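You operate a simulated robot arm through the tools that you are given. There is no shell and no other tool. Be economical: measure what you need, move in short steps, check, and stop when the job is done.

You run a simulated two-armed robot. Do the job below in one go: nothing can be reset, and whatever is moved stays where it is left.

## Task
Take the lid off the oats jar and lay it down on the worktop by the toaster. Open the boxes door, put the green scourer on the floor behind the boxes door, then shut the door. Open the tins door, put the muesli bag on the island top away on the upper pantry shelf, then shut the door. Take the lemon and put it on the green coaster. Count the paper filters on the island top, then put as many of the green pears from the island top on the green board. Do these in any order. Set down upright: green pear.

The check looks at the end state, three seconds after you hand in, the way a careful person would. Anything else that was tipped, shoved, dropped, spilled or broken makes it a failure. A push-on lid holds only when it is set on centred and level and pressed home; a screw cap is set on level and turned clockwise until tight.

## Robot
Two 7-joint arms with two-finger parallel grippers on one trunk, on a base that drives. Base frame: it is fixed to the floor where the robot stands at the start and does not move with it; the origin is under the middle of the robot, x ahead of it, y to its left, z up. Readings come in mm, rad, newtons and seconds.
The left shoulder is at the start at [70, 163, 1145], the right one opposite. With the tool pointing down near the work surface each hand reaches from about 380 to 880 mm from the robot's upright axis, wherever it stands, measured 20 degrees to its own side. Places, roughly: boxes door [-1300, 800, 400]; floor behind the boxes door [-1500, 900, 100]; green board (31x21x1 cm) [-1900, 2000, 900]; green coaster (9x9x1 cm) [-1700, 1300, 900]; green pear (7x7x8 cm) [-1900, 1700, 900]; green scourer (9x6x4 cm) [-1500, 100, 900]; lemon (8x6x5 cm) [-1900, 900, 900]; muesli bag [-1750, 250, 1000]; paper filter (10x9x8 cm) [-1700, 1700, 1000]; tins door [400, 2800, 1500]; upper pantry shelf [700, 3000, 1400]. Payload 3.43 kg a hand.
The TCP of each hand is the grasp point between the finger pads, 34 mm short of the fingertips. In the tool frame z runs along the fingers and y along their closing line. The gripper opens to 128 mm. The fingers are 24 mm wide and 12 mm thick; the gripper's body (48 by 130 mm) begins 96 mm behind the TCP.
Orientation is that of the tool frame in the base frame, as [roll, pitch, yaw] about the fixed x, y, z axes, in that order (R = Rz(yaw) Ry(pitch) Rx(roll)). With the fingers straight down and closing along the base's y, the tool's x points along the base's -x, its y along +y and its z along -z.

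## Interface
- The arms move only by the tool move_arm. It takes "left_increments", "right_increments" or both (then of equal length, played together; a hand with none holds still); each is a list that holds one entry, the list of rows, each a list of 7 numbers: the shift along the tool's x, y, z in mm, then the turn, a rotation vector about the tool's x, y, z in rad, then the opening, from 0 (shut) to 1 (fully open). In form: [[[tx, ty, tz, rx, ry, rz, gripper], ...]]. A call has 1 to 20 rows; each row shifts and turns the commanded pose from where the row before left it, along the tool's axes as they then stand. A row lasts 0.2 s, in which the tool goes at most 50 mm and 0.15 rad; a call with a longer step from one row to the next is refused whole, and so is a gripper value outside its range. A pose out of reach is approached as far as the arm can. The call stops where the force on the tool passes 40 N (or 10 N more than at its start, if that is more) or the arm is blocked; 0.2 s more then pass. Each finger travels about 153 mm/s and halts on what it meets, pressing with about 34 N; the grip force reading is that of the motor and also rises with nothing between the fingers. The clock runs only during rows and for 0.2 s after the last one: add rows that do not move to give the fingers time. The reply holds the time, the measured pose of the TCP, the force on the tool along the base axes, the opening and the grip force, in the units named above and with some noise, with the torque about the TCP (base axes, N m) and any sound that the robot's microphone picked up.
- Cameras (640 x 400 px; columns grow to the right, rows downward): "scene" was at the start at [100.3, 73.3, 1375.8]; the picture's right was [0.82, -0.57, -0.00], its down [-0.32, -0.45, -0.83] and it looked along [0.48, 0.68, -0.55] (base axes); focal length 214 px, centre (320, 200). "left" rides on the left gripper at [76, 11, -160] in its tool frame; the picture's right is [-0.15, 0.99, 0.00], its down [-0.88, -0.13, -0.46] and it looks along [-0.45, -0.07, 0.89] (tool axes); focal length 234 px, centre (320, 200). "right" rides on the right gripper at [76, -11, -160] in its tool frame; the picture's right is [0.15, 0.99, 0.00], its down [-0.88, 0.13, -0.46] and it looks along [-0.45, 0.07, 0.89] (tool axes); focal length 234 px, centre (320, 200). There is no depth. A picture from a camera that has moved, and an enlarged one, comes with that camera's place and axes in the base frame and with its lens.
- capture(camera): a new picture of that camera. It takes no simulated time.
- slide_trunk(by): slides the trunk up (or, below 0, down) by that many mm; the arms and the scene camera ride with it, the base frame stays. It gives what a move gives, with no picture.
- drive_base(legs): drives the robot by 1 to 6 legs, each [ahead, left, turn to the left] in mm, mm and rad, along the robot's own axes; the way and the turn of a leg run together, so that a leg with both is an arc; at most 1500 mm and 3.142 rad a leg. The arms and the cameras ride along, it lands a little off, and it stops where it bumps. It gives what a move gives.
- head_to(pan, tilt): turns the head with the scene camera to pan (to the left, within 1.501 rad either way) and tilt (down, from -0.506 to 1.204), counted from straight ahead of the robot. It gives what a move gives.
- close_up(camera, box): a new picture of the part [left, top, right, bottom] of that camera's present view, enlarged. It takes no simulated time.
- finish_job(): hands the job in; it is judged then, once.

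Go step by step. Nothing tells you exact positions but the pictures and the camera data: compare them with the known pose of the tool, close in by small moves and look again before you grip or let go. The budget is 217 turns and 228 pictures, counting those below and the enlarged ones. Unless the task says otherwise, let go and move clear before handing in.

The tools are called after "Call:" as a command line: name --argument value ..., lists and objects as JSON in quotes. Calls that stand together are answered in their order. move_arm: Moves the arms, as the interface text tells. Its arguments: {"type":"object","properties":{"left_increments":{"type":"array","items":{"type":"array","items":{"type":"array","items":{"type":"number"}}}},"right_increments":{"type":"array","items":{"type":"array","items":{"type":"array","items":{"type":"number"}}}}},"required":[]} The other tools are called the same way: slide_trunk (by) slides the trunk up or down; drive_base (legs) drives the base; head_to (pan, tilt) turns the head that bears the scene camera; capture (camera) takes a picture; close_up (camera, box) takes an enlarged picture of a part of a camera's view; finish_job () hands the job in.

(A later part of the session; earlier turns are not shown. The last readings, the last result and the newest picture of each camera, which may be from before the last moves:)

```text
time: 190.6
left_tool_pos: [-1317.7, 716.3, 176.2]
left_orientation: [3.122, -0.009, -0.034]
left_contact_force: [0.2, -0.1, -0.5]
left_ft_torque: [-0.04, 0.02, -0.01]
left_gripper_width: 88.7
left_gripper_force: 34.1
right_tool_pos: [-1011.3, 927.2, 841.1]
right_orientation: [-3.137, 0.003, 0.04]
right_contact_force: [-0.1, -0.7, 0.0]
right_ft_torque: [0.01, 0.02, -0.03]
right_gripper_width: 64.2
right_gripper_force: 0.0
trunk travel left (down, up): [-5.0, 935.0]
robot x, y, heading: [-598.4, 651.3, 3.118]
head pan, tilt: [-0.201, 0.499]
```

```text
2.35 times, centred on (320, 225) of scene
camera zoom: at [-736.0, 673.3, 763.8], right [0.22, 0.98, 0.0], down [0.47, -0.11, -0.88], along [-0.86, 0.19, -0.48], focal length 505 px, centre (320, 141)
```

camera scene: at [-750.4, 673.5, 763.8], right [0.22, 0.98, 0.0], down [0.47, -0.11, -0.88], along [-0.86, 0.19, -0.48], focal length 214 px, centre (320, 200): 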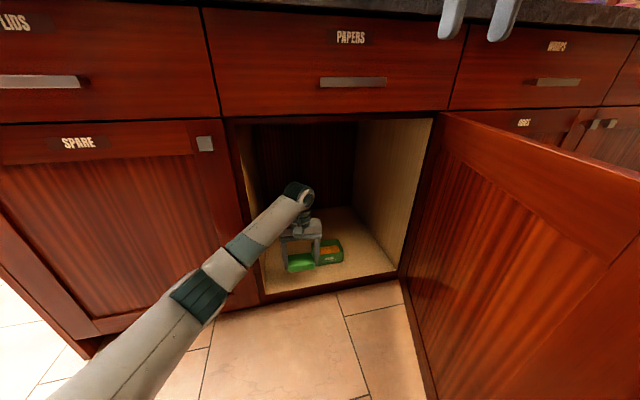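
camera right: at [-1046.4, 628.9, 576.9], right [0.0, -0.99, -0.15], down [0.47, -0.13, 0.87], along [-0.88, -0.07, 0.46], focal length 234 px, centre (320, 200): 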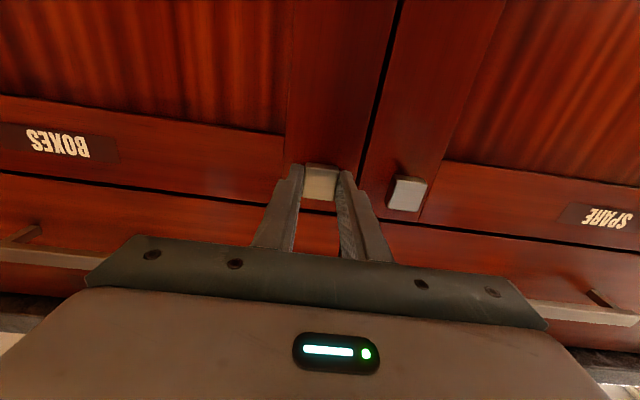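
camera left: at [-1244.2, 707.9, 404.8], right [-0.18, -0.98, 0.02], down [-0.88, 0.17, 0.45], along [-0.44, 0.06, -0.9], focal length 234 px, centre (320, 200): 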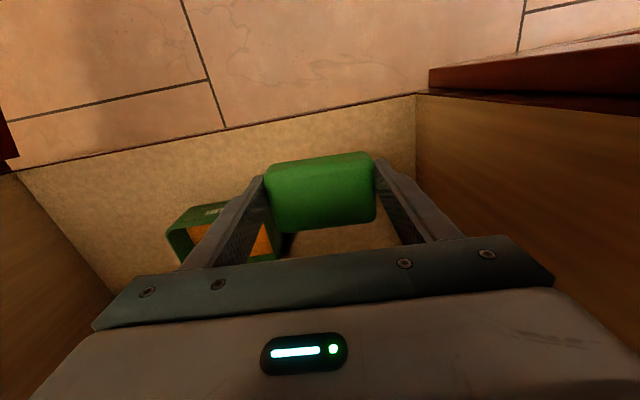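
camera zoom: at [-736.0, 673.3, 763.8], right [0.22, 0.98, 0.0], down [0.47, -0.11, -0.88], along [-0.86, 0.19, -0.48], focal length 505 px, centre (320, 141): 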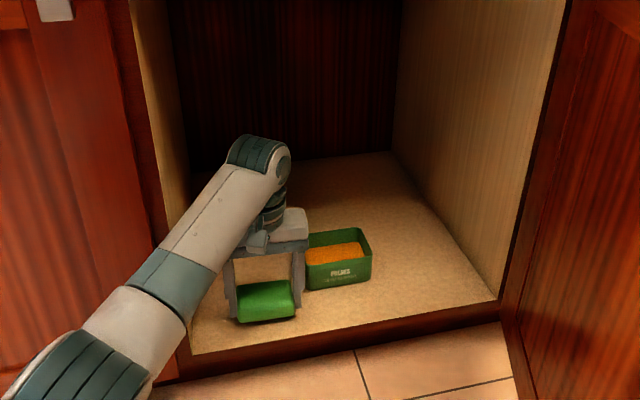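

Call:
move_arm --left_increments '[[[0, 0, 3, 0, 0, 0, 0], [0, 0, 3, 0, 0, 0, 0], [0, 0, 2, 0, 0, 0, 0], [0, 0, 2, 0, 0, 0, 0], [0, 0, 0, 0, 0, 0, 0]]]'

Call:
move_arm --left_increments '[[[0, 0, 3, 0, 0, 0, 0], [0, 0, 2, 0, 0, 0, 0], [0, 0, 2, 0, 0, 0, 0], [0, 0, 0, 0, 0, 0, 0]]]'

Call:
close_up --camera "scene" --box '[260, 210, 360, 290]'

```text
time: 191.8
left_tool_pos: [-1318.2, 716.6, 164.0]
left_orientation: [3.122, -0.008, -0.03]
left_contact_force: [-0.8, -1.3, -0.3]
left_ft_torque: [0.0, 0.0, -0.01]
left_gripper_width: 88.5
left_gripper_force: 34.0
right_tool_pos: [-1010.9, 926.9, 841.7]
right_orientation: [-3.136, 0.002, 0.04]
right_contact_force: [0.1, 0.5, 0.1]
right_ft_torque: [0.02, 0.02, 0.03]
right_gripper_width: 64.0
right_gripper_force: 0.0
trunk travel left (down, up): [-5.0, 935.0]
robot x, y, heading: [-599.8, 648.7, 3.119]
head pan, tilt: [-0.201, 0.499]
```

```text
time: 192.8
left_tool_pos: [-1318.3, 716.2, 158.4]
left_orientation: [3.123, -0.006, -0.034]
left_contact_force: [0.9, -1.2, 10.2]
left_ft_torque: [0.36, 0.06, -0.03]
left_gripper_width: 88.3
left_gripper_force: 33.6
right_tool_pos: [-1010.1, 926.5, 843.9]
right_orientation: [-3.139, 0.005, 0.042]
right_contact_force: [-0.1, 0.1, 0.3]
right_ft_torque: [0.02, -0.01, 0.01]
right_gripper_width: 63.7
right_gripper_force: 0.0
trunk travel left (down, up): [-5.0, 935.0]
robot x, y, heading: [-596.6, 655.0, 3.123]
head pan, tilt: [-0.201, 0.499]
```

```text
5.00 times, centred on (310, 250) of scene
camera zoom: at [-735.3, 673.1, 764.1], right [0.22, 0.98, 0.0], down [0.47, -0.11, -0.88], along [-0.86, 0.19, -0.48], focal length 1072 px, centre (370, -50)
```

zoom: 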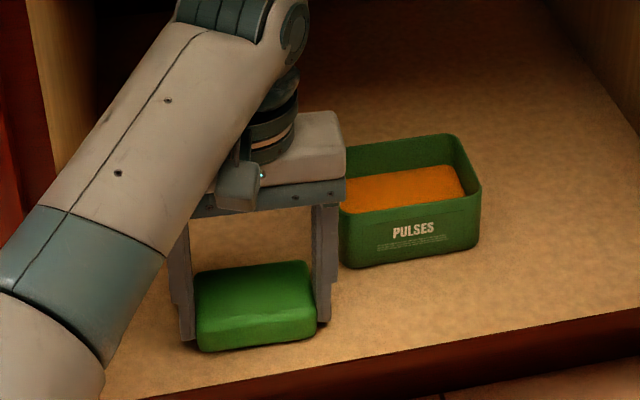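

Touching the floor. Release, raise, and back out.

Call:
move_arm --left_increments '[[[0, 0, 0, 0, 0, 0, 0.75], [0, 0, 0, 0, 0, 0, 0.8], [0, 0, 0, 0, 0, 0, 0.82], [0, 0, -20, 0, 0, 0, 0.82], [0, 0, -30, 0, 0, 0, 0.82], [0, 0, -35, 0, 0, 0, 0.82], [0, 0, 0, 0, 0, 0, 0.82]]]'

Call:
drive_base --legs '[[-260, 0, 0]]'

Call:
capture --camera "scene"

```text
time: 194.4
left_tool_pos: [-1320.1, 717.4, 242.7]
left_orientation: [3.121, -0.009, -0.033]
left_contact_force: [0.4, -0.1, 0.6]
left_ft_torque: [-0.02, -0.02, -0.02]
left_gripper_width: 104.9
left_gripper_force: 0.1
right_tool_pos: [-1009.8, 927.5, 842.3]
right_orientation: [-3.139, 0.003, 0.041]
right_contact_force: [-0.2, -1.5, 0.7]
right_ft_torque: [0.0, 0.0, -0.02]
right_gripper_width: 63.9
right_gripper_force: 0.0
trunk travel left (down, up): [-5.0, 935.0]
robot x, y, heading: [-597.2, 651.6, 3.123]
head pan, tilt: [-0.201, 0.499]
```

```text
time: 196.3
left_tool_pos: [-1057.7, 710.5, 242.0]
left_orientation: [3.12, -0.009, -0.029]
left_contact_force: [-0.1, -0.7, 1.1]
left_ft_torque: [-0.01, -0.02, 0.01]
left_gripper_width: 105.0
left_gripper_force: 0.0
right_tool_pos: [-748.8, 920.8, 842.1]
right_orientation: [-3.139, 0.005, 0.045]
right_contact_force: [0.5, 1.3, 0.4]
right_ft_torque: [0.04, -0.03, 0.01]
right_gripper_width: 64.1
right_gripper_force: 0.1
trunk travel left (down, up): [-5.0, 935.0]
robot x, y, heading: [-332.6, 642.9, 3.125]
head pan, tilt: [-0.201, 0.499]
```

```text
115 pictures are left
camera scene: at [-472.8, 667.4, 763.8], right [0.22, 0.98, 0.0], down [0.47, -0.1, -0.88], along [-0.86, 0.19, -0.48], focal length 214 px, centre (320, 200)
```

scene: 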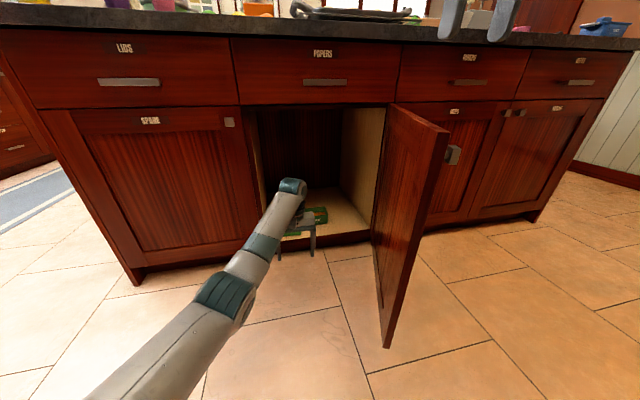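

Scourer is inside. Now to close the door: I tuck the left hand away, extend the right hand forward above door height, and move to the outer side of the door.

Call:
move_arm --left_increments '[[[20, 25, -30, 0, 0, 0, 0.8], [20, 25, -30, 0, 0, 0, 0.8], [20, 25, -30, 0, 0, 0, 0.8], [20, 25, -30, 0, 0, 0, 0.8], [20, 25, -30, 0, 0, 0, 0.8], [20, 25, -30, 0, 0, 0, 0.8], [20, 25, -30, 0, 0, 0, 0.8], [20, 25, -30, 0, 0, 0, 0.8], [20, 20, -30, 0, 0, 0, 0.8], [20, 0, -30, 0, 0, 0, 0.8]]]' --right_increments '[[[-20, 0, 0, 0, 0, 0, 0.4], [-20, 0, 0, 0, 0, 0, 0.2], [-20, 0, 0, 0, 0, 0, 0], [-20, 0, 0, 0, 0, 0, 0], [-20, 0, 0, 0, 0, 0, 0], [-20, 0, 0, 0, 0, 0, 0], [-20, 0, 0, 0, 0, 0, 0], [-20, 0, 0, 0, 0, 0, 0], [-20, 0, 0, 0, 0, 0, 0], [0, 0, 0, 0, 0, 0, 0]]]'

Call:
drive_base --legs '[[-130, 0, 0.015], [0, -300, 0]]'

Call:
capture --camera "scene"

```text
time: 198.5
left_tool_pos: [-867.2, 489.7, 549.6]
left_orientation: [3.122, -0.011, -0.03]
left_contact_force: [-0.2, -0.3, -0.5]
left_ft_torque: [-0.01, 0.05, 0.03]
left_gripper_width: 102.4
left_gripper_force: 0.0
right_tool_pos: [-916.0, 908.7, 817.5]
right_orientation: [-3.138, 0.008, 0.043]
right_contact_force: [0.0, 0.0, -0.6]
right_ft_torque: [0.0, 0.02, 0.0]
right_gripper_width: 0.0
right_gripper_force: 33.2
right hand out of reach, approached as far as the arm can: row 6, 7, 8, 9
trunk travel left (down, up): [-5.0, 935.0]
robot x, y, heading: [-331.0, 646.4, 3.119]
head pan, tilt: [-0.201, 0.499]
```

```text
time: 201.4
left_tool_pos: [-735.7, 780.1, 548.4]
left_orientation: [3.121, -0.009, -0.016]
left_contact_force: [0.2, 0.5, 0.4]
left_ft_torque: [0.0, 0.03, 0.03]
left_gripper_width: 102.4
left_gripper_force: 0.1
right_tool_pos: [-791.2, 1200.9, 817.8]
right_orientation: [-3.138, 0.009, 0.058]
right_contact_force: [-0.1, -0.5, 0.4]
right_ft_torque: [-0.01, 0.0, -0.02]
right_gripper_width: 0.2
right_gripper_force: 33.1
trunk travel left (down, up): [-5.0, 935.0]
robot x, y, heading: [-202.0, 943.1, 3.13]
head pan, tilt: [-0.201, 0.499]
```

```text
114 pictures are left
camera scene: at [-343.9, 963.8, 763.8], right [0.2, 0.98, 0.0], down [0.47, -0.1, -0.88], along [-0.86, 0.18, -0.48], focal length 214 px, centre (320, 200)
```

scene: 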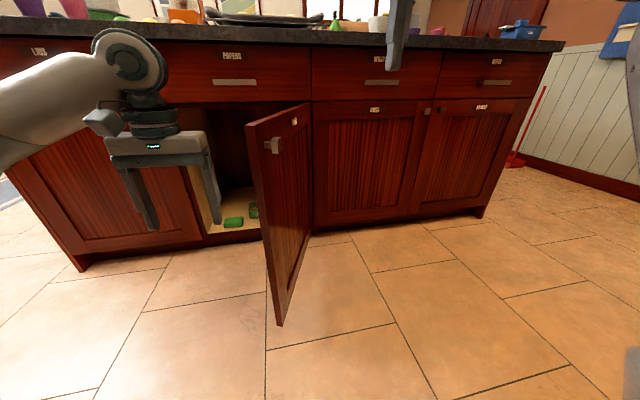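

Lower the right hand beside the door's outer face, then push.

Call:
move_arm --right_increments '[[[0, 0, 40, 0, 0, 0, 0], [0, 0, 40, 0, 0, 0, 0], [0, 0, 40, 0, 0, 0, 0], [0, 0, 40, 0, 0, 0, 0], [0, 0, 40, 0, 0, 0, 0], [0, 0, 20, 0, 0, 0, 0], [0, 0, 0, 0, 0, 0, 0]]]'

Call:
drive_base --legs '[[20, 180, 0], [110, 200, 0]]'

Call:
capture --camera "scene"

```text
time: 203.0
left_tool_pos: [-735.0, 780.5, 550.1]
left_orientation: [3.122, -0.009, -0.017]
left_contact_force: [0.2, -0.5, 0.6]
left_ft_torque: [0.0, 0.01, -0.01]
left_gripper_width: 102.2
left_gripper_force: 0.0
right_tool_pos: [-791.9, 1202.1, 596.3]
right_orientation: [-3.137, 0.009, 0.056]
right_contact_force: [0.4, 0.3, -0.9]
right_ft_torque: [0.01, -0.05, 0.01]
right_gripper_width: 0.2
right_gripper_force: 33.2
trunk travel left (down, up): [-5.0, 935.0]
robot x, y, heading: [-205.1, 944.6, 3.135]
head pan, tilt: [-0.201, 0.499]
```

```text
time: 205.8
left_tool_pos: [-868.7, 398.3, 549.1]
left_orientation: [3.125, -0.01, -0.017]
left_contact_force: [0.3, 0.7, -0.4]
left_ft_torque: [0.02, 0.03, 0.0]
left_gripper_width: 102.6
left_gripper_force: 0.0
right_tool_pos: [-924.5, 819.0, 596.1]
right_orientation: [-3.137, 0.008, 0.055]
right_contact_force: [0.0, 0.4, -0.2]
right_ft_torque: [-0.01, -0.02, 0.01]
right_gripper_width: 0.0
right_gripper_force: 33.4
trunk travel left (down, up): [-5.0, 935.0]
robot x, y, heading: [-334.6, 561.0, 3.137]
head pan, tilt: [-0.201, 0.499]
```

```text
113 pictures are left
camera scene: at [-476.4, 581.0, 763.8], right [0.21, 0.98, 0.0], down [0.47, -0.1, -0.88], along [-0.86, 0.18, -0.48], focal length 214 px, centre (320, 200)
```

scene: 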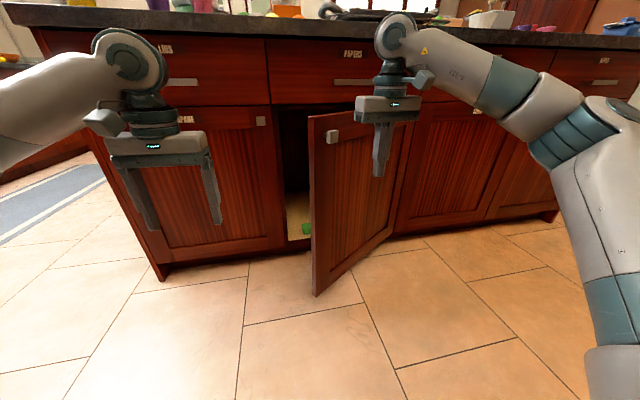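

Door is at ~35°. I tilt the right hand so fingertips lead, then keep pushing forward.

Call:
move_arm --right_increments '[[[0, 0, 0, 0, -0.14, 0, 0], [0, 0, 0, 0, -0.14, 0, 0], [0, 0, 0, 0, -0.14, 0, 0], [0, 0, 0, 0, -0.14, 0, 0], [0, 0, 0, 0, -0.14, 0, 0], [0, 0, 0, 0, 0, 0, 0]]]'

Call:
drive_base --legs '[[210, 100, 0]]'

Call:
capture --camera "scene"

```text
time: 207.2
left_tool_pos: [-868.7, 397.3, 547.7]
left_orientation: [3.122, -0.009, -0.017]
left_contact_force: [-0.3, -0.1, 0.2]
left_ft_torque: [0.02, -0.01, 0.01]
left_gripper_width: 102.3
left_gripper_force: 0.0
right_tool_pos: [-925.2, 819.5, 595.2]
right_orientation: [-3.138, 0.71, 0.057]
right_contact_force: [0.5, -0.2, 0.1]
right_ft_torque: [0.02, -0.01, 0.03]
right_gripper_width: 0.0
right_gripper_force: 33.3
trunk travel left (down, up): [-5.0, 935.0]
robot x, y, heading: [-338.5, 563.2, 3.137]
head pan, tilt: [-0.201, 0.499]
```

```text
time: 209.0
left_tool_pos: [-1076.9, 296.4, 548.5]
left_orientation: [3.123, -0.008, -0.014]
left_contact_force: [-0.1, 0.5, 0.1]
left_ft_torque: [0.02, 0.02, 0.0]
left_gripper_width: 102.1
left_gripper_force: 0.1
right_tool_pos: [-1136.3, 718.2, 594.6]
right_orientation: [-3.139, 0.709, 0.063]
right_contact_force: [0.1, 0.4, -0.2]
right_ft_torque: [0.0, 0.02, -0.02]
right_gripper_width: 0.1
right_gripper_force: 33.2
trunk travel left (down, up): [-5.0, 935.0]
robot x, y, heading: [-547.3, 463.4, 3.14]
head pan, tilt: [-0.201, 0.499]
```

```text
112 pictures are left
camera scene: at [-686.8, 481.8, 763.8], right [0.2, 0.98, 0.0], down [0.47, -0.1, -0.88], along [-0.86, 0.18, -0.48], focal length 214 px, centre (320, 200)
```

scene: 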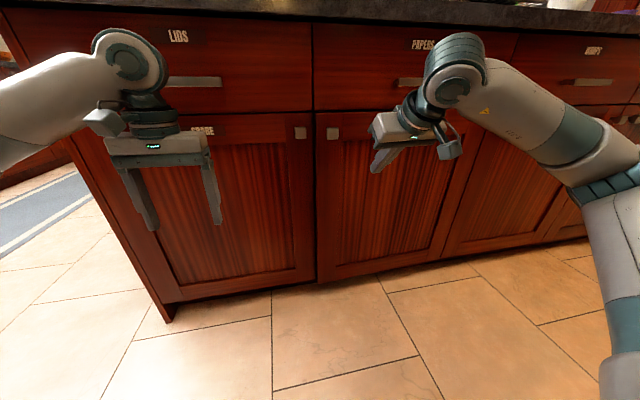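

Nearly shut; push the remaining distance.

Call:
drive_base --legs '[[60, 0, 0]]'

Call:
move_arm --right_increments '[[[-11, 0, 9, 0, 0, 0, 0], [-11, 0, 9, 0, 0, 0, 0], [-7, 0, 6, 0, 0, 0, 0], [-5, 0, 4, 0, 0, 0, 0], [-4, 0, 3, 0, 0, 0, 0]]]'

Call:
close_up --camera "scene" --box '[240, 80, 480, 300]'

```text
time: 209.9
left_tool_pos: [-1137.2, 296.9, 547.7]
left_orientation: [3.122, -0.009, -0.011]
left_contact_force: [-0.3, -0.8, 0.5]
left_ft_torque: [-0.01, 0.0, -0.02]
left_gripper_width: 102.6
left_gripper_force: 0.0
right_tool_pos: [-1196.1, 717.8, 594.9]
right_orientation: [-3.138, 0.709, 0.062]
right_contact_force: [0.8, -1.1, -0.8]
right_ft_torque: [0.0, 0.0, -0.02]
right_gripper_width: 0.0
right_gripper_force: 32.7
trunk travel left (down, up): [-5.0, 935.0]
robot x, y, heading: [-606.6, 463.0, 3.138]
head pan, tilt: [-0.201, 0.499]
```

```text
time: 210.7
left_tool_pos: [-1135.4, 299.1, 549.7]
left_orientation: [3.123, -0.008, -0.016]
left_contact_force: [0.5, -0.7, -0.2]
left_ft_torque: [0.02, 0.0, -0.02]
left_gripper_width: 102.2
left_gripper_force: 0.2
right_tool_pos: [-1222.2, 718.4, 595.2]
right_orientation: [-3.136, 0.7, 0.069]
right_contact_force: [12.0, 0.8, 4.9]
right_ft_torque: [0.08, -0.07, -0.02]
right_gripper_width: 0.0
right_gripper_force: 33.0
trunk travel left (down, up): [-5.0, 935.0]
robot x, y, heading: [-603.8, 464.6, 3.136]
head pan, tilt: [-0.201, 0.499]
stopped in row 3 (right hand): the force on the tool passed its limit (the readings are from after the stop); the commanded pose is now the measured one
```

```text
1.82 times, centred on (360, 190) of scene
camera zoom: at [-744.4, 482.2, 764.1], right [0.2, 0.98, 0.0], down [0.47, -0.1, -0.88], along [-0.86, 0.18, -0.48], focal length 390 px, centre (247, 218)
```

zoom: 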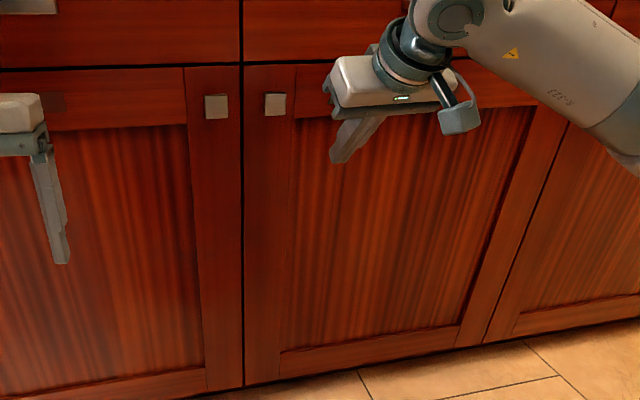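

Boxes door is shut. Back away, straighten the right hand, raise the trunk and move along to view the lemon / coaster / pears area.

Call:
drive_base --legs '[[-200, 0, 0]]'

Call:
move_arm --right_increments '[[[0, 0, -20, 0, 0.14, 0, 0.5], [0, 0, -20, 0, 0.14, 0, 1], [0, 0, -20, 0, 0.14, 0, 1], [0, 0, -20, 0, 0.14, 0, 1], [0, 0, 0, 0, 0.14, 0, 1], [0, 0, 0, 0, 0, 0, 1]]]'

Call:
slide_trunk --by 400

Call:
slide_trunk --by 250

Call:
drive_base --legs '[[0, -850, 0]]'

Call:
head_to --pan 0.0 --tilt 0.5

Call:
capture --camera "scene"

```text
time: 212.3
left_tool_pos: [-936.4, 297.6, 549.9]
left_orientation: [3.121, -0.01, -0.018]
left_contact_force: [-0.4, 0.8, 1.5]
left_ft_torque: [-0.03, -0.03, -0.01]
left_gripper_width: 102.5
left_gripper_force: 0.1
right_tool_pos: [-1021.1, 718.0, 593.0]
right_orientation: [-3.135, 0.698, 0.064]
right_contact_force: [-0.1, -0.2, 0.3]
right_ft_torque: [-0.01, -0.03, 0.01]
right_gripper_width: 0.1
right_gripper_force: 32.9
trunk travel left (down, up): [-5.0, 935.0]
robot x, y, heading: [-399.9, 463.4, 3.134]
head pan, tilt: [-0.201, 0.499]
```

```text
time: 213.7
left_tool_pos: [-935.2, 298.8, 549.3]
left_orientation: [3.124, -0.008, -0.017]
left_contact_force: [-0.6, 0.6, 0.2]
left_ft_torque: [-0.03, -0.01, 0.03]
left_gripper_width: 102.3
left_gripper_force: 0.1
right_tool_pos: [-983.9, 721.3, 664.4]
right_orientation: [-3.136, -0.004, 0.06]
right_contact_force: [0.0, 0.8, 0.5]
right_ft_torque: [0.03, 0.04, -0.01]
right_gripper_width: 128.4
right_gripper_force: 0.1
trunk travel left (down, up): [-5.0, 935.0]
robot x, y, heading: [-403.0, 458.2, 3.136]
head pan, tilt: [-0.201, 0.499]
```

```text
time: 217.5
left_tool_pos: [-935.6, 298.8, 948.5]
left_orientation: [3.122, -0.009, -0.017]
left_contact_force: [-0.4, 0.5, 0.5]
left_ft_torque: [0.0, 0.01, 0.0]
left_gripper_width: 102.5
left_gripper_force: 0.1
right_tool_pos: [-984.8, 721.3, 1063.8]
right_orientation: [-3.137, -0.002, 0.062]
right_contact_force: [0.3, 0.3, -0.1]
right_ft_torque: [-0.02, -0.01, 0.05]
right_gripper_width: 128.0
right_gripper_force: 0.1
trunk travel left (down, up): [-405.0, 535.0]
robot x, y, heading: [-402.0, 461.4, 3.138]
head pan, tilt: [-0.201, 0.499]
```

```text
time: 220.1
left_tool_pos: [-936.2, 298.2, 1199.1]
left_orientation: [3.123, -0.008, -0.019]
left_contact_force: [-0.6, -0.1, -0.6]
left_ft_torque: [-0.01, 0.03, -0.01]
left_gripper_width: 102.3
left_gripper_force: 0.0
right_tool_pos: [-984.1, 721.1, 1313.8]
right_orientation: [-3.136, -0.001, 0.06]
right_contact_force: [-0.6, -0.4, 0.2]
right_ft_torque: [-0.01, -0.01, 0.05]
right_gripper_width: 128.0
right_gripper_force: 0.0
trunk travel left (down, up): [-655.0, 285.0]
robot x, y, heading: [-401.8, 459.8, 3.136]
head pan, tilt: [-0.201, 0.499]
```

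```text
time: 224.6
left_tool_pos: [-930.9, 1143.8, 1198.2]
left_orientation: [3.121, -0.008, -0.013]
left_contact_force: [0.0, -0.6, 0.2]
left_ft_torque: [0.0, 0.02, -0.03]
left_gripper_width: 102.3
left_gripper_force: 0.0
right_tool_pos: [-983.1, 1565.9, 1313.9]
right_orientation: [-3.135, -0.001, 0.064]
right_contact_force: [0.1, 0.1, -0.9]
right_ft_torque: [0.0, 0.01, 0.04]
right_gripper_width: 128.2
right_gripper_force: 0.0
trunk travel left (down, up): [-655.0, 285.0]
robot x, y, heading: [-400.2, 1307.1, 3.138]
head pan, tilt: [-0.201, 0.499]
```

```text
time: 225.3
left_tool_pos: [-931.4, 1144.6, 1198.6]
left_orientation: [3.124, -0.008, -0.012]
left_contact_force: [0.5, -0.4, -0.6]
left_ft_torque: [-0.02, -0.01, -0.01]
left_gripper_width: 102.2
left_gripper_force: 0.1
right_tool_pos: [-983.0, 1566.7, 1312.7]
right_orientation: [-3.138, -0.003, 0.066]
right_contact_force: [0.2, 0.5, 0.0]
right_ft_torque: [0.0, -0.01, 0.01]
right_gripper_width: 127.9
right_gripper_force: 0.0
trunk travel left (down, up): [-655.0, 285.0]
robot x, y, heading: [-402.3, 1306.1, 3.141]
head pan, tilt: [0.0, 0.499]
```

```text
110 pictures are left
camera scene: at [-542.6, 1311.2, 1413.8], right [0.0, 1.0, 0.0], down [0.48, 0.0, -0.88], along [-0.88, 0.0, -0.48], focal length 214 px, centre (320, 200)
```

scene: 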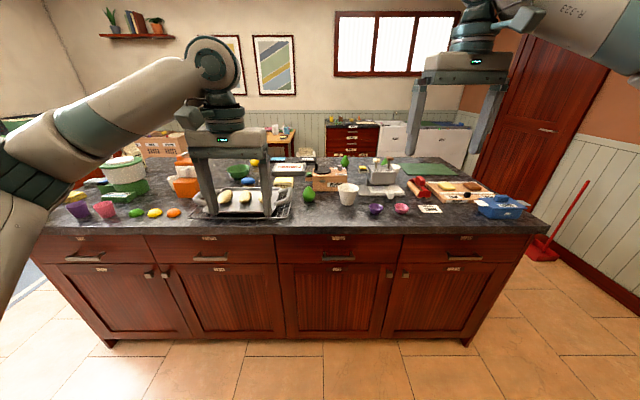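

Now close-ups of the right half of the island.

Call:
close_up --camera "scene" --box '[290, 140, 540, 240]'

Call:
close_up --camera "scene" --box '[160, 140, 360, 240]'

Call:
close_up --camera "scene" --box '[330, 145, 440, 215]'

```text
2.56 times, centred on (415, 190) of scene
camera zoom: at [-542.6, 1311.2, 1413.8], right [0.0, 1.0, 0.0], down [0.48, 0.0, -0.88], along [-0.88, 0.0, -0.48], focal length 549 px, centre (77, 226)
```

zoom: 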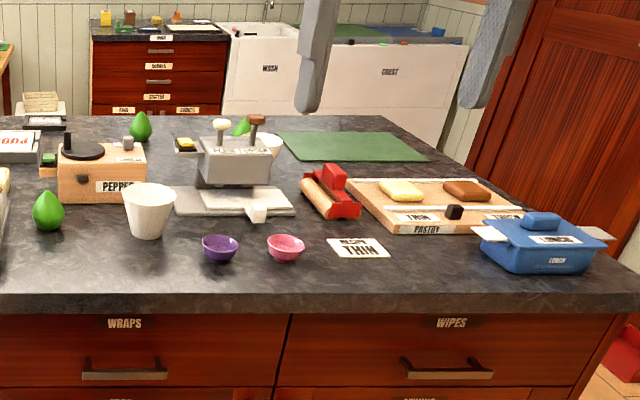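

```text
3.20 times, centred on (260, 190) of scene
camera zoom: at [-542.6, 1311.2, 1413.8], right [0.0, 1.0, 0.0], down [0.48, 0.0, -0.88], along [-0.88, 0.0, -0.48], focal length 686 px, centre (512, 232)
```

zoom: 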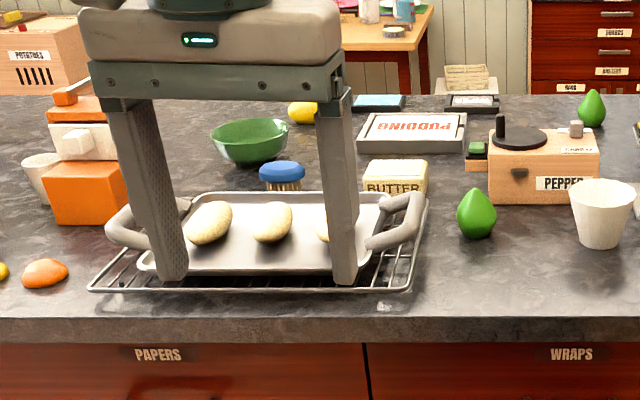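

```text
5.71 times, centred on (385, 180) of scene
camera zoom: at [-542.6, 1311.2, 1413.8], right [0.0, 1.0, 0.0], down [0.48, 0.0, -0.88], along [-0.88, 0.0, -0.48], focal length 1226 px, centre (-51, 314)
```

zoom: 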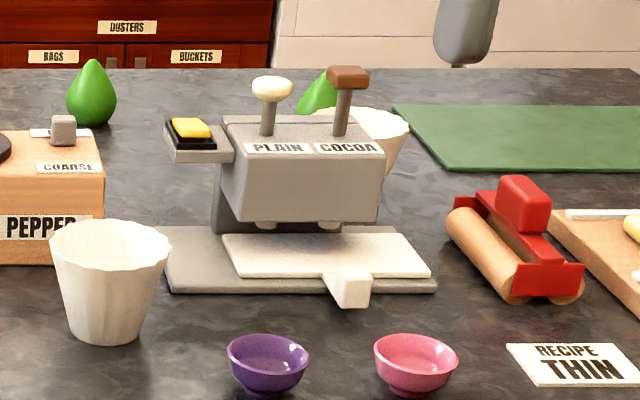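

I see three green pears and fluted paper filters. I drive toward the near pear at ≈[-1446, 1256] and look from above.

Call:
drive_base --legs '[[0, 310, 0], [400, 0, 0]]'

Call:
head_to --pan -0.3 --tilt 0.6

Call:
capture --camera "scene"

Call:
capture --camera "right"

Call:
capture --camera "left"

```text
time: 229.5
left_tool_pos: [-1333.3, 835.5, 1199.0]
left_orientation: [3.123, -0.008, -0.017]
left_contact_force: [0.3, 0.0, -0.4]
left_ft_torque: [-0.03, 0.0, 0.0]
left_gripper_width: 102.5
left_gripper_force: 0.1
right_tool_pos: [-1383.1, 1258.0, 1314.8]
right_orientation: [-3.137, -0.001, 0.062]
right_contact_force: [0.0, -0.3, -0.6]
right_ft_torque: [-0.04, -0.02, 0.01]
right_gripper_width: 128.0
right_gripper_force: 0.0
trunk travel left (down, up): [-655.0, 285.0]
robot x, y, heading: [-800.7, 998.1, 3.137]
head pan, tilt: [0.0, 0.499]
```

```text
time: 230.3
left_tool_pos: [-1334.3, 835.7, 1199.0]
left_orientation: [3.123, -0.008, -0.017]
left_contact_force: [-0.9, 0.3, -0.4]
left_ft_torque: [-0.02, 0.01, 0.03]
left_gripper_width: 102.2
left_gripper_force: 0.2
right_tool_pos: [-1383.3, 1257.4, 1314.0]
right_orientation: [-3.136, -0.002, 0.06]
right_contact_force: [0.2, -0.5, 0.8]
right_ft_torque: [-0.01, 0.01, 0.02]
right_gripper_width: 127.8
right_gripper_force: 0.0
trunk travel left (down, up): [-655.0, 285.0]
robot x, y, heading: [-803.2, 997.5, 3.136]
head pan, tilt: [-0.3, 0.6]
```

```text
106 pictures are left
camera scene: at [-937.9, 1026.1, 1404.7], right [0.3, 0.95, 0.0], down [0.54, -0.17, -0.82], along [-0.79, 0.25, -0.57], focal length 214 px, centre (320, 200)
```

scene: 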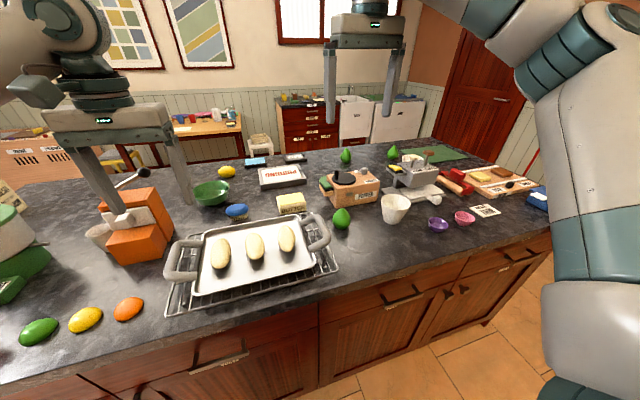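

```text
105 pictures are left
camera right: at [-1308.3, 1272.8, 1474.1], right [0.21, -0.98, 0.0], down [-0.87, -0.19, 0.45], along [-0.44, -0.09, -0.89], focal length 234 px, centre (320, 200)
```

right: 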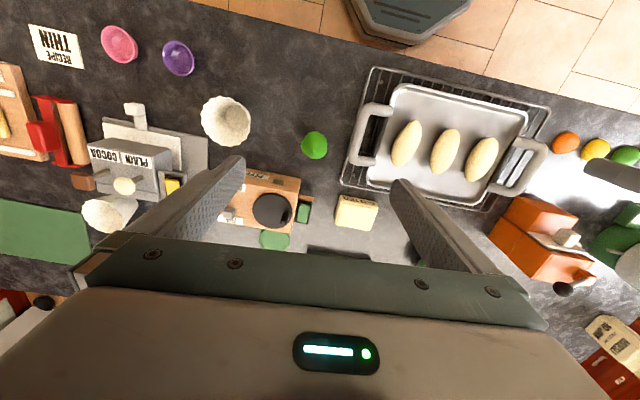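

```text
104 pictures are left
camera left: at [-1259.6, 825.6, 1358.4], right [-0.16, -0.99, 0.02], down [-0.88, 0.15, 0.44], along [-0.44, 0.06, -0.9], focal length 234 px, centre (320, 200)
```

left: 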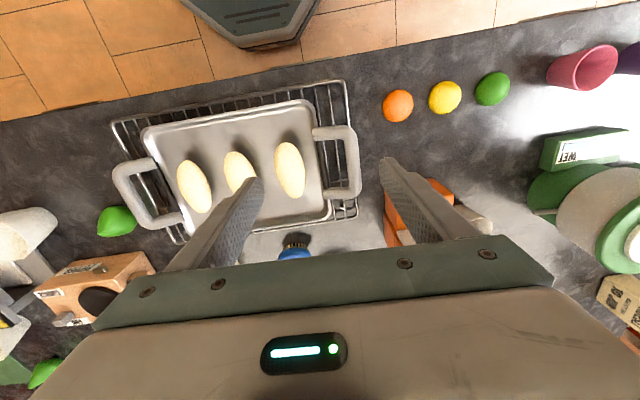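

Call:
close_up --camera "scene" --box '[60, 160, 220, 280]'

Call:
close_up --camera "right" --box '[0, 20, 350, 270]'

Call:
close_up --camera "scene" --box '[310, 135, 490, 240]'

```text
3.33 times, centred on (140, 220) of scene
camera zoom: at [-937.9, 1026.1, 1404.7], right [0.3, 0.95, 0.0], down [0.54, -0.17, -0.82], along [-0.79, 0.25, -0.57], focal length 715 px, centre (920, 133)
```

zoom: 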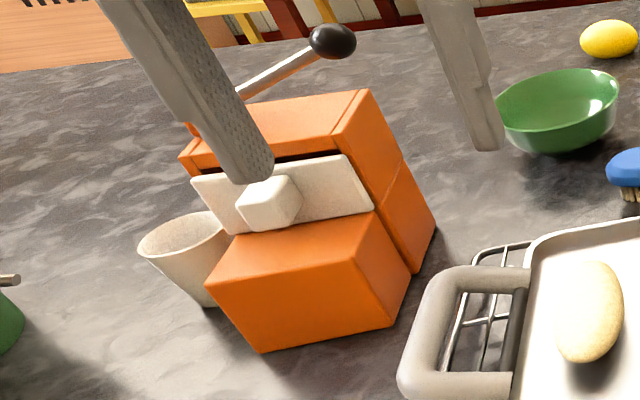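

```text
1.60 times, centred on (175, 145) of right
camera zoom: at [-1308.3, 1272.8, 1474.1], right [0.21, -0.98, 0.0], down [-0.87, -0.19, 0.45], along [-0.44, -0.09, -0.89], focal length 375 px, centre (552, 288)
```

zoom: 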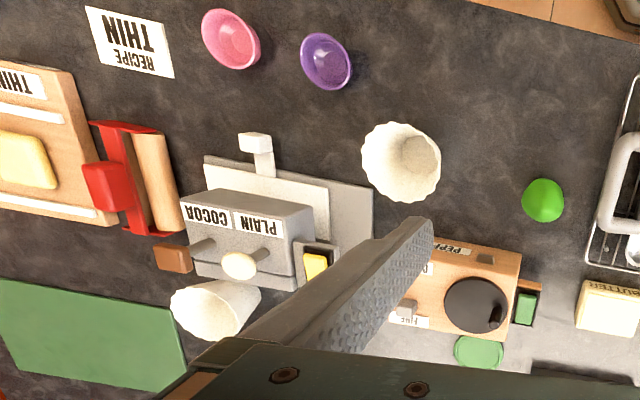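

```text
3.56 times, centred on (400, 188) of scene
camera zoom: at [-937.9, 1026.1, 1404.7], right [0.3, 0.95, 0.0], down [0.54, -0.17, -0.82], along [-0.79, 0.25, -0.57], focal length 763 px, centre (36, 244)
```

zoom: 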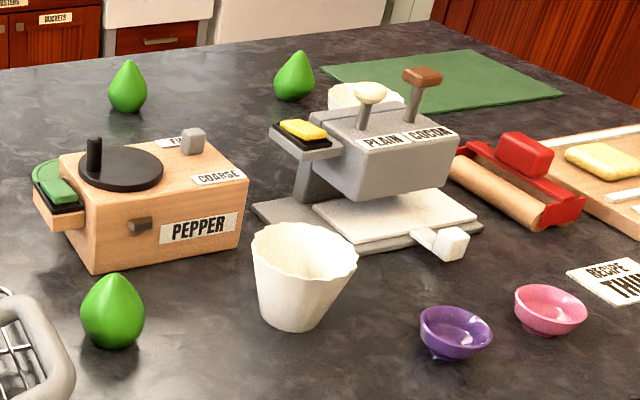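

Two paper filters seen so far (the cup under the grinder is a smooth tumbler). The lemon, coaster, rear pears and board are best reached from the back side, so I drive around the island's far end.

Call:
drive_base --legs '[[-350, 0, 0], [0, -1000, 0], [0, -820, 0]]'

Call:
head_to --pan 0.0 --tilt 0.35

Call:
capture --camera "scene"

Call:
head_to --pan -1.45 --tilt 0.25

Call:
capture --camera "scene"

```text
time: 241.3
left_tool_pos: [-953.2, 2652.7, 1198.8]
left_orientation: [3.122, -0.008, -0.039]
left_contact_force: [0.5, 0.2, 0.8]
left_ft_torque: [0.03, 0.01, 0.02]
left_gripper_width: 102.4
left_gripper_force: 0.0
right_tool_pos: [-993.2, 3074.7, 1313.6]
right_orientation: [-3.137, -0.002, 0.038]
right_contact_force: [-1.0, 0.3, 1.1]
right_ft_torque: [0.0, -0.03, -0.01]
right_gripper_width: 128.0
right_gripper_force: 0.1
trunk travel left (down, up): [-655.0, 285.0]
robot x, y, heading: [-417.1, 2805.3, 3.108]
head pan, tilt: [-0.3, 0.6]
```

```text
time: 242.1
left_tool_pos: [-953.3, 2652.8, 1199.0]
left_orientation: [3.124, -0.011, -0.04]
left_contact_force: [0.2, -0.6, -0.3]
left_ft_torque: [0.01, -0.02, -0.01]
left_gripper_width: 102.6
left_gripper_force: 0.2
right_tool_pos: [-992.9, 3076.3, 1315.0]
right_orientation: [-3.138, -0.003, 0.04]
right_contact_force: [-0.4, -1.2, 0.1]
right_ft_torque: [0.03, -0.03, 0.06]
right_gripper_width: 127.9
right_gripper_force: 0.1
trunk travel left (down, up): [-655.0, 285.0]
robot x, y, heading: [-419.9, 2807.3, 3.112]
head pan, tilt: [0.0, 0.351]
```

```text
100 pictures are left
camera scene: at [-562.4, 2808.6, 1427.4], right [0.03, 1.0, 0.0], down [0.34, -0.01, -0.94], along [-0.94, 0.03, -0.34], focal length 214 px, centre (320, 200)
```

scene: 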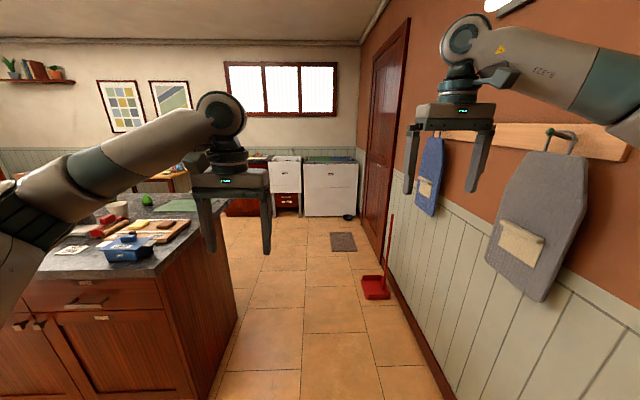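

```text
time: 243.7
left_tool_pos: [-952.7, 2652.6, 1198.3]
left_orientation: [3.121, -0.01, -0.04]
left_contact_force: [0.4, 0.2, 0.2]
left_ft_torque: [0.01, 0.01, 0.04]
left_gripper_width: 102.3
left_gripper_force: 0.1
right_tool_pos: [-992.0, 3075.6, 1314.7]
right_orientation: [-3.136, -0.002, 0.038]
right_contact_force: [-0.4, 0.1, 0.0]
right_ft_torque: [-0.01, -0.03, -0.04]
right_gripper_width: 127.9
right_gripper_force: 0.1
trunk travel left (down, up): [-655.0, 285.0]
robot x, y, heading: [-418.8, 2803.1, 3.112]
head pan, tilt: [-1.45, 0.25]
```

```text
99 pictures are left
camera scene: at [-477.9, 2898.8, 1436.9], right [1.0, 0.09, 0.0], down [0.02, -0.25, -0.97], along [-0.09, 0.96, -0.25], focal length 214 px, centre (320, 200)
```

scene: 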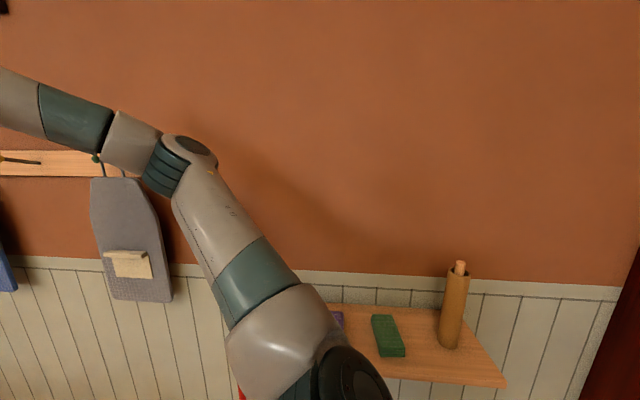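

Aisle is clear (dustpan near the wall). I go through at y≈2700 and turn around behind the island.

Call:
drive_base --legs '[[0, 100, 0.03], [1200, 0, 0], [1100, 0, 0]]'

Call:
head_to --pan 0.9 --tilt 0.4

Call:
capture --camera "scene"

```text
time: 255.7
left_tool_pos: [-3252.9, 2578.6, 1199.7]
left_orientation: [3.123, -0.009, -0.045]
left_contact_force: [0.7, -0.2, -0.4]
left_ft_torque: [0.0, -0.01, -0.02]
left_gripper_width: 102.3
left_gripper_force: 0.0
right_tool_pos: [-3290.6, 3001.6, 1313.4]
right_orientation: [-3.135, -0.001, 0.034]
right_contact_force: [-0.2, 0.5, 0.0]
right_ft_torque: [0.03, -0.01, 0.02]
right_gripper_width: 128.1
right_gripper_force: 0.1
trunk travel left (down, up): [-655.0, 285.0]
robot x, y, heading: [-2715.8, 2728.1, 3.109]
head pan, tilt: [-1.45, 0.25]
```

```text
time: 257.9
left_tool_pos: [-3253.0, 2577.8, 1199.1]
left_orientation: [3.123, -0.01, -0.044]
left_contact_force: [0.2, -0.8, 0.2]
left_ft_torque: [-0.04, 0.0, 0.0]
left_gripper_width: 102.8
left_gripper_force: 0.2
right_tool_pos: [-3290.8, 3003.2, 1314.4]
right_orientation: [-3.138, 0.0, 0.034]
right_contact_force: [0.2, 0.1, -0.8]
right_ft_torque: [-0.01, 0.02, -0.02]
right_gripper_width: 127.8
right_gripper_force: 0.2
trunk travel left (down, up): [-655.0, 285.0]
robot x, y, heading: [-2719.1, 2729.8, 3.106]
head pan, tilt: [0.901, 0.4]
```

```text
98 pictures are left
camera scene: at [-2828.0, 2659.5, 1422.9], right [-0.76, 0.65, 0.0], down [0.25, 0.3, -0.92], along [-0.6, -0.7, -0.39], focal length 214 px, centre (320, 200)
```

scene: 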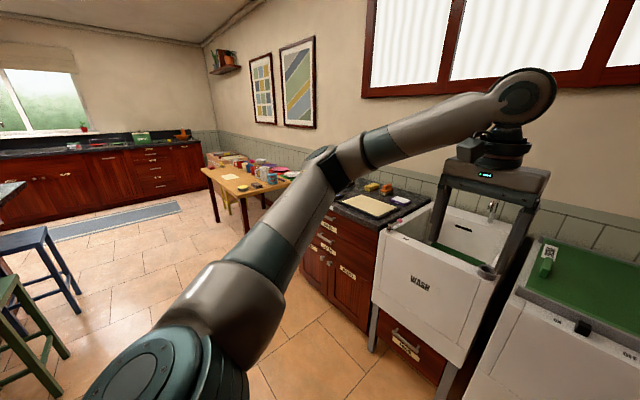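

Stools stand behind the island. I turn around (left) and look.

Call:
drive_base --legs '[[0, 0, 1.6], [0, 0, 1.57]]'

Call:
head_to --pan -0.8 --tilt 0.5

Call:
capture --camera "scene"

Call:
head_to --pan -1.4 --tilt 0.5

Call:
capture --camera "scene"

```text
time: 266.1
left_tool_pos: [-2190.8, 2911.7, 1198.0]
left_orientation: [3.123, -0.01, -3.122]
left_contact_force: [-0.7, 0.1, 0.4]
left_ft_torque: [-0.04, -0.01, 0.0]
left_gripper_width: 102.2
left_gripper_force: 0.0
right_tool_pos: [-2127.7, 2491.1, 1314.9]
right_orientation: [-3.136, -0.003, -3.046]
right_contact_force: [0.4, 0.3, 0.3]
right_ft_torque: [-0.01, 0.0, 0.02]
right_gripper_width: 128.3
right_gripper_force: 0.1
trunk travel left (down, up): [-655.0, 285.0]
robot x, y, heading: [-2713.5, 2731.9, 0.031]
head pan, tilt: [0.901, 0.4]
```

```text
time: 267.8
left_tool_pos: [-2191.9, 2910.9, 1198.5]
left_orientation: [3.121, -0.01, -3.123]
left_contact_force: [-0.5, 0.8, -0.2]
left_ft_torque: [-0.01, 0.02, -0.03]
left_gripper_width: 102.3
left_gripper_force: 0.0
right_tool_pos: [-2126.8, 2490.8, 1312.9]
right_orientation: [-3.137, -0.003, -3.045]
right_contact_force: [0.0, 1.4, -0.4]
right_ft_torque: [0.02, 0.0, -0.01]
right_gripper_width: 128.0
right_gripper_force: 0.0
trunk travel left (down, up): [-655.0, 285.0]
robot x, y, heading: [-2713.4, 2723.5, 0.028]
head pan, tilt: [-0.799, 0.499]
```

```text
97 pictures are left
camera scene: at [-2602.0, 2666.8, 1413.8], right [-0.7, -0.72, 0.0], down [-0.34, 0.33, -0.88], along [0.63, -0.61, -0.48], focal length 214 px, centre (320, 200)
```

scene: 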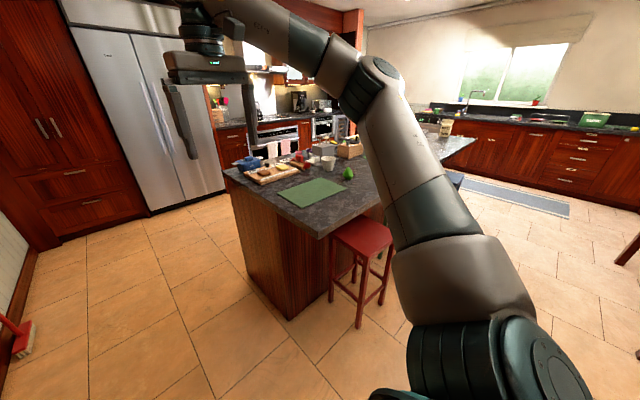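

```text
time: 268.8
left_tool_pos: [-2191.7, 2911.4, 1198.2]
left_orientation: [3.121, -0.011, -3.121]
left_contact_force: [-0.3, 0.6, 0.1]
left_ft_torque: [-0.01, -0.01, 0.01]
left_gripper_width: 102.3
left_gripper_force: 0.1
right_tool_pos: [-2127.7, 2490.4, 1313.0]
right_orientation: [-3.136, -0.001, -3.045]
right_contact_force: [0.2, 0.3, 0.3]
right_ft_torque: [-0.03, 0.02, -0.02]
right_gripper_width: 127.9
right_gripper_force: 0.0
trunk travel left (down, up): [-655.0, 285.0]
robot x, y, heading: [-2714.7, 2731.8, 0.03]
head pan, tilt: [-1.4, 0.499]
```

```text
96 pictures are left
camera scene: at [-2649.2, 2640.9, 1413.8], right [-0.98, -0.2, 0.0], down [-0.1, 0.47, -0.88], along [0.18, -0.86, -0.48], focal length 214 px, centre (320, 200)
```

scene: 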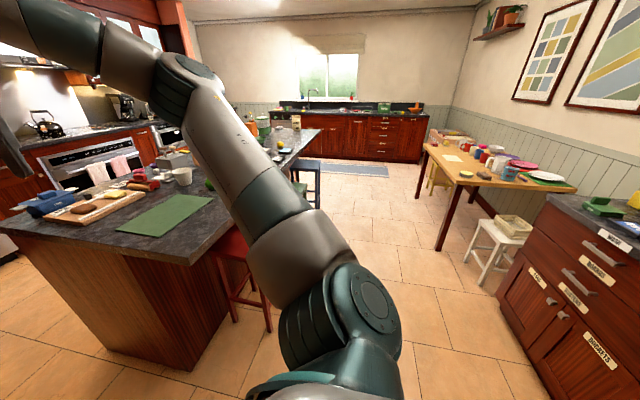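

Stools are mostly tucked under the overhang, leaving a clear lane at x≈-2500. I drive to the rear pears with the right hand leading.

Call:
drive_base --legs '[[0, -765, -0.03], [200, 0, 0]]'

Call:
head_to --pan -0.3 --tilt 0.6

Call:
capture --camera "scene"

Call:
capture --camera "right"

```text
time: 274.1
left_tool_pos: [-1977.5, 2127.8, 1200.2]
left_orientation: [3.122, -0.008, 3.125]
left_contact_force: [-0.6, 0.1, 0.3]
left_ft_torque: [0.03, 0.02, 0.02]
left_gripper_width: 102.5
left_gripper_force: 0.0
right_tool_pos: [-1928.4, 1705.2, 1315.6]
right_orientation: [-3.137, 0.0, -3.08]
right_contact_force: [0.8, -0.2, 0.8]
right_ft_torque: [-0.01, -0.01, 0.03]
right_gripper_width: 127.9
right_gripper_force: 0.0
trunk travel left (down, up): [-655.0, 285.0]
robot x, y, heading: [-2509.6, 1967.4, -0.002]
head pan, tilt: [-1.4, 0.499]
```

```text
time: 275.4
left_tool_pos: [-1975.8, 2127.6, 1199.5]
left_orientation: [3.124, -0.009, 3.125]
left_contact_force: [-0.6, -0.2, 0.3]
left_ft_torque: [0.03, -0.01, -0.01]
left_gripper_width: 102.5
left_gripper_force: 0.0
right_tool_pos: [-1928.3, 1706.4, 1313.4]
right_orientation: [-3.135, -0.002, -3.08]
right_contact_force: [-0.1, -0.4, 0.2]
right_ft_torque: [0.03, 0.02, -0.01]
right_gripper_width: 128.1
right_gripper_force: 0.1
trunk travel left (down, up): [-655.0, 285.0]
robot x, y, heading: [-2511.2, 1965.2, -0.002]
head pan, tilt: [-0.3, 0.6]
```

```text
95 pictures are left
camera scene: at [-2374.9, 1938.0, 1404.7], right [-0.3, -0.95, 0.0], down [-0.54, 0.17, -0.82], along [0.79, -0.25, -0.57], focal length 214 px, centre (320, 200)
```

scene: 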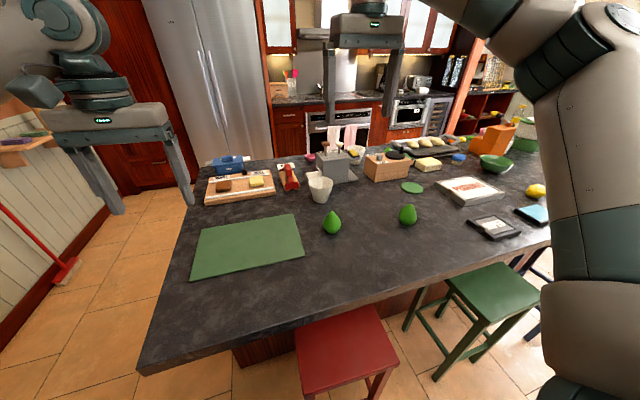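

```text
94 pictures are left
camera right: at [-2002.7, 1691.4, 1474.2], right [-0.21, 0.98, -0.01], down [0.87, 0.19, 0.45], along [0.44, 0.09, -0.89], focal length 234 px, centre (320, 200)
```

right: 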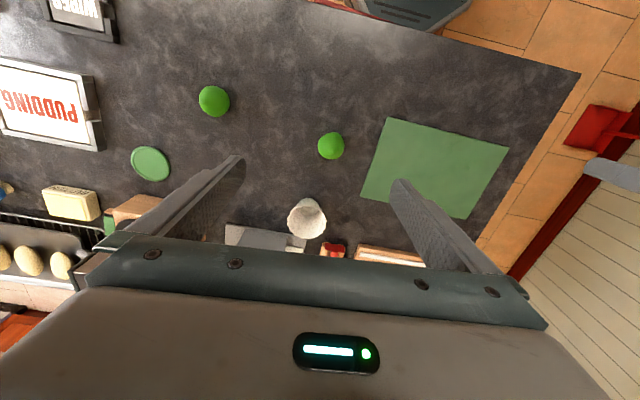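

Both rear pears, board and coaster are visible. I double-check the filter count from here.

Call:
close_up --camera "scene" --box '[190, 130, 370, 240]'

Call:
close_up --camera "scene" --box '[360, 100, 560, 240]'

Call:
close_up --camera "right" --box '[200, 90, 400, 250]'

```text
3.56 times, centred on (280, 185) of scene
camera zoom: at [-2374.9, 1938.0, 1404.7], right [-0.3, -0.95, 0.0], down [-0.54, 0.17, -0.82], along [0.79, -0.25, -0.57], focal length 763 px, centre (462, 253)
```

zoom: 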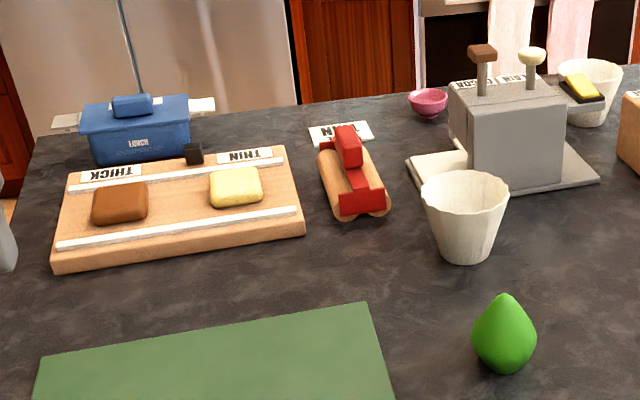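

```text
2.86 times, centred on (460, 170) of scene
camera zoom: at [-2374.9, 1938.0, 1404.7], right [-0.3, -0.95, 0.0], down [-0.54, 0.17, -0.82], along [0.79, -0.25, -0.57], focal length 613 px, centre (-80, 286)
```

zoom: 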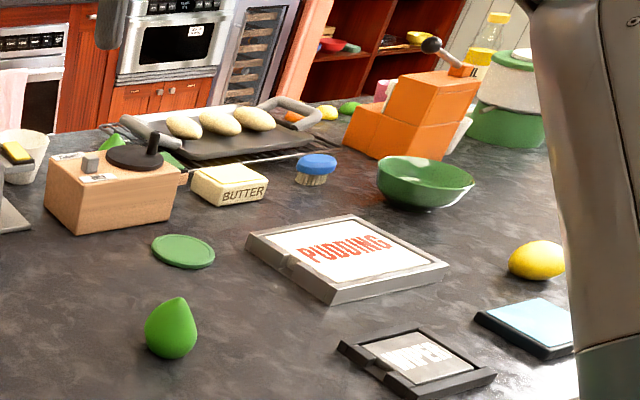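

```text
2.50 times, centred on (300, 170) of right
camera zoom: at [-2002.7, 1691.4, 1474.2], right [-0.21, 0.98, -0.01], down [0.87, 0.19, 0.45], along [0.44, 0.09, -0.89], focal length 585 px, centre (370, 275)
```

zoom: 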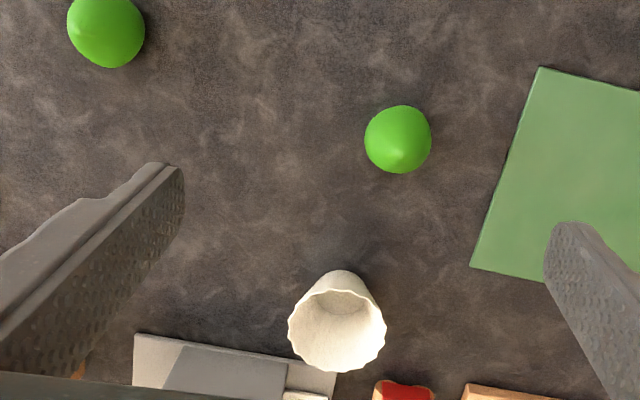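

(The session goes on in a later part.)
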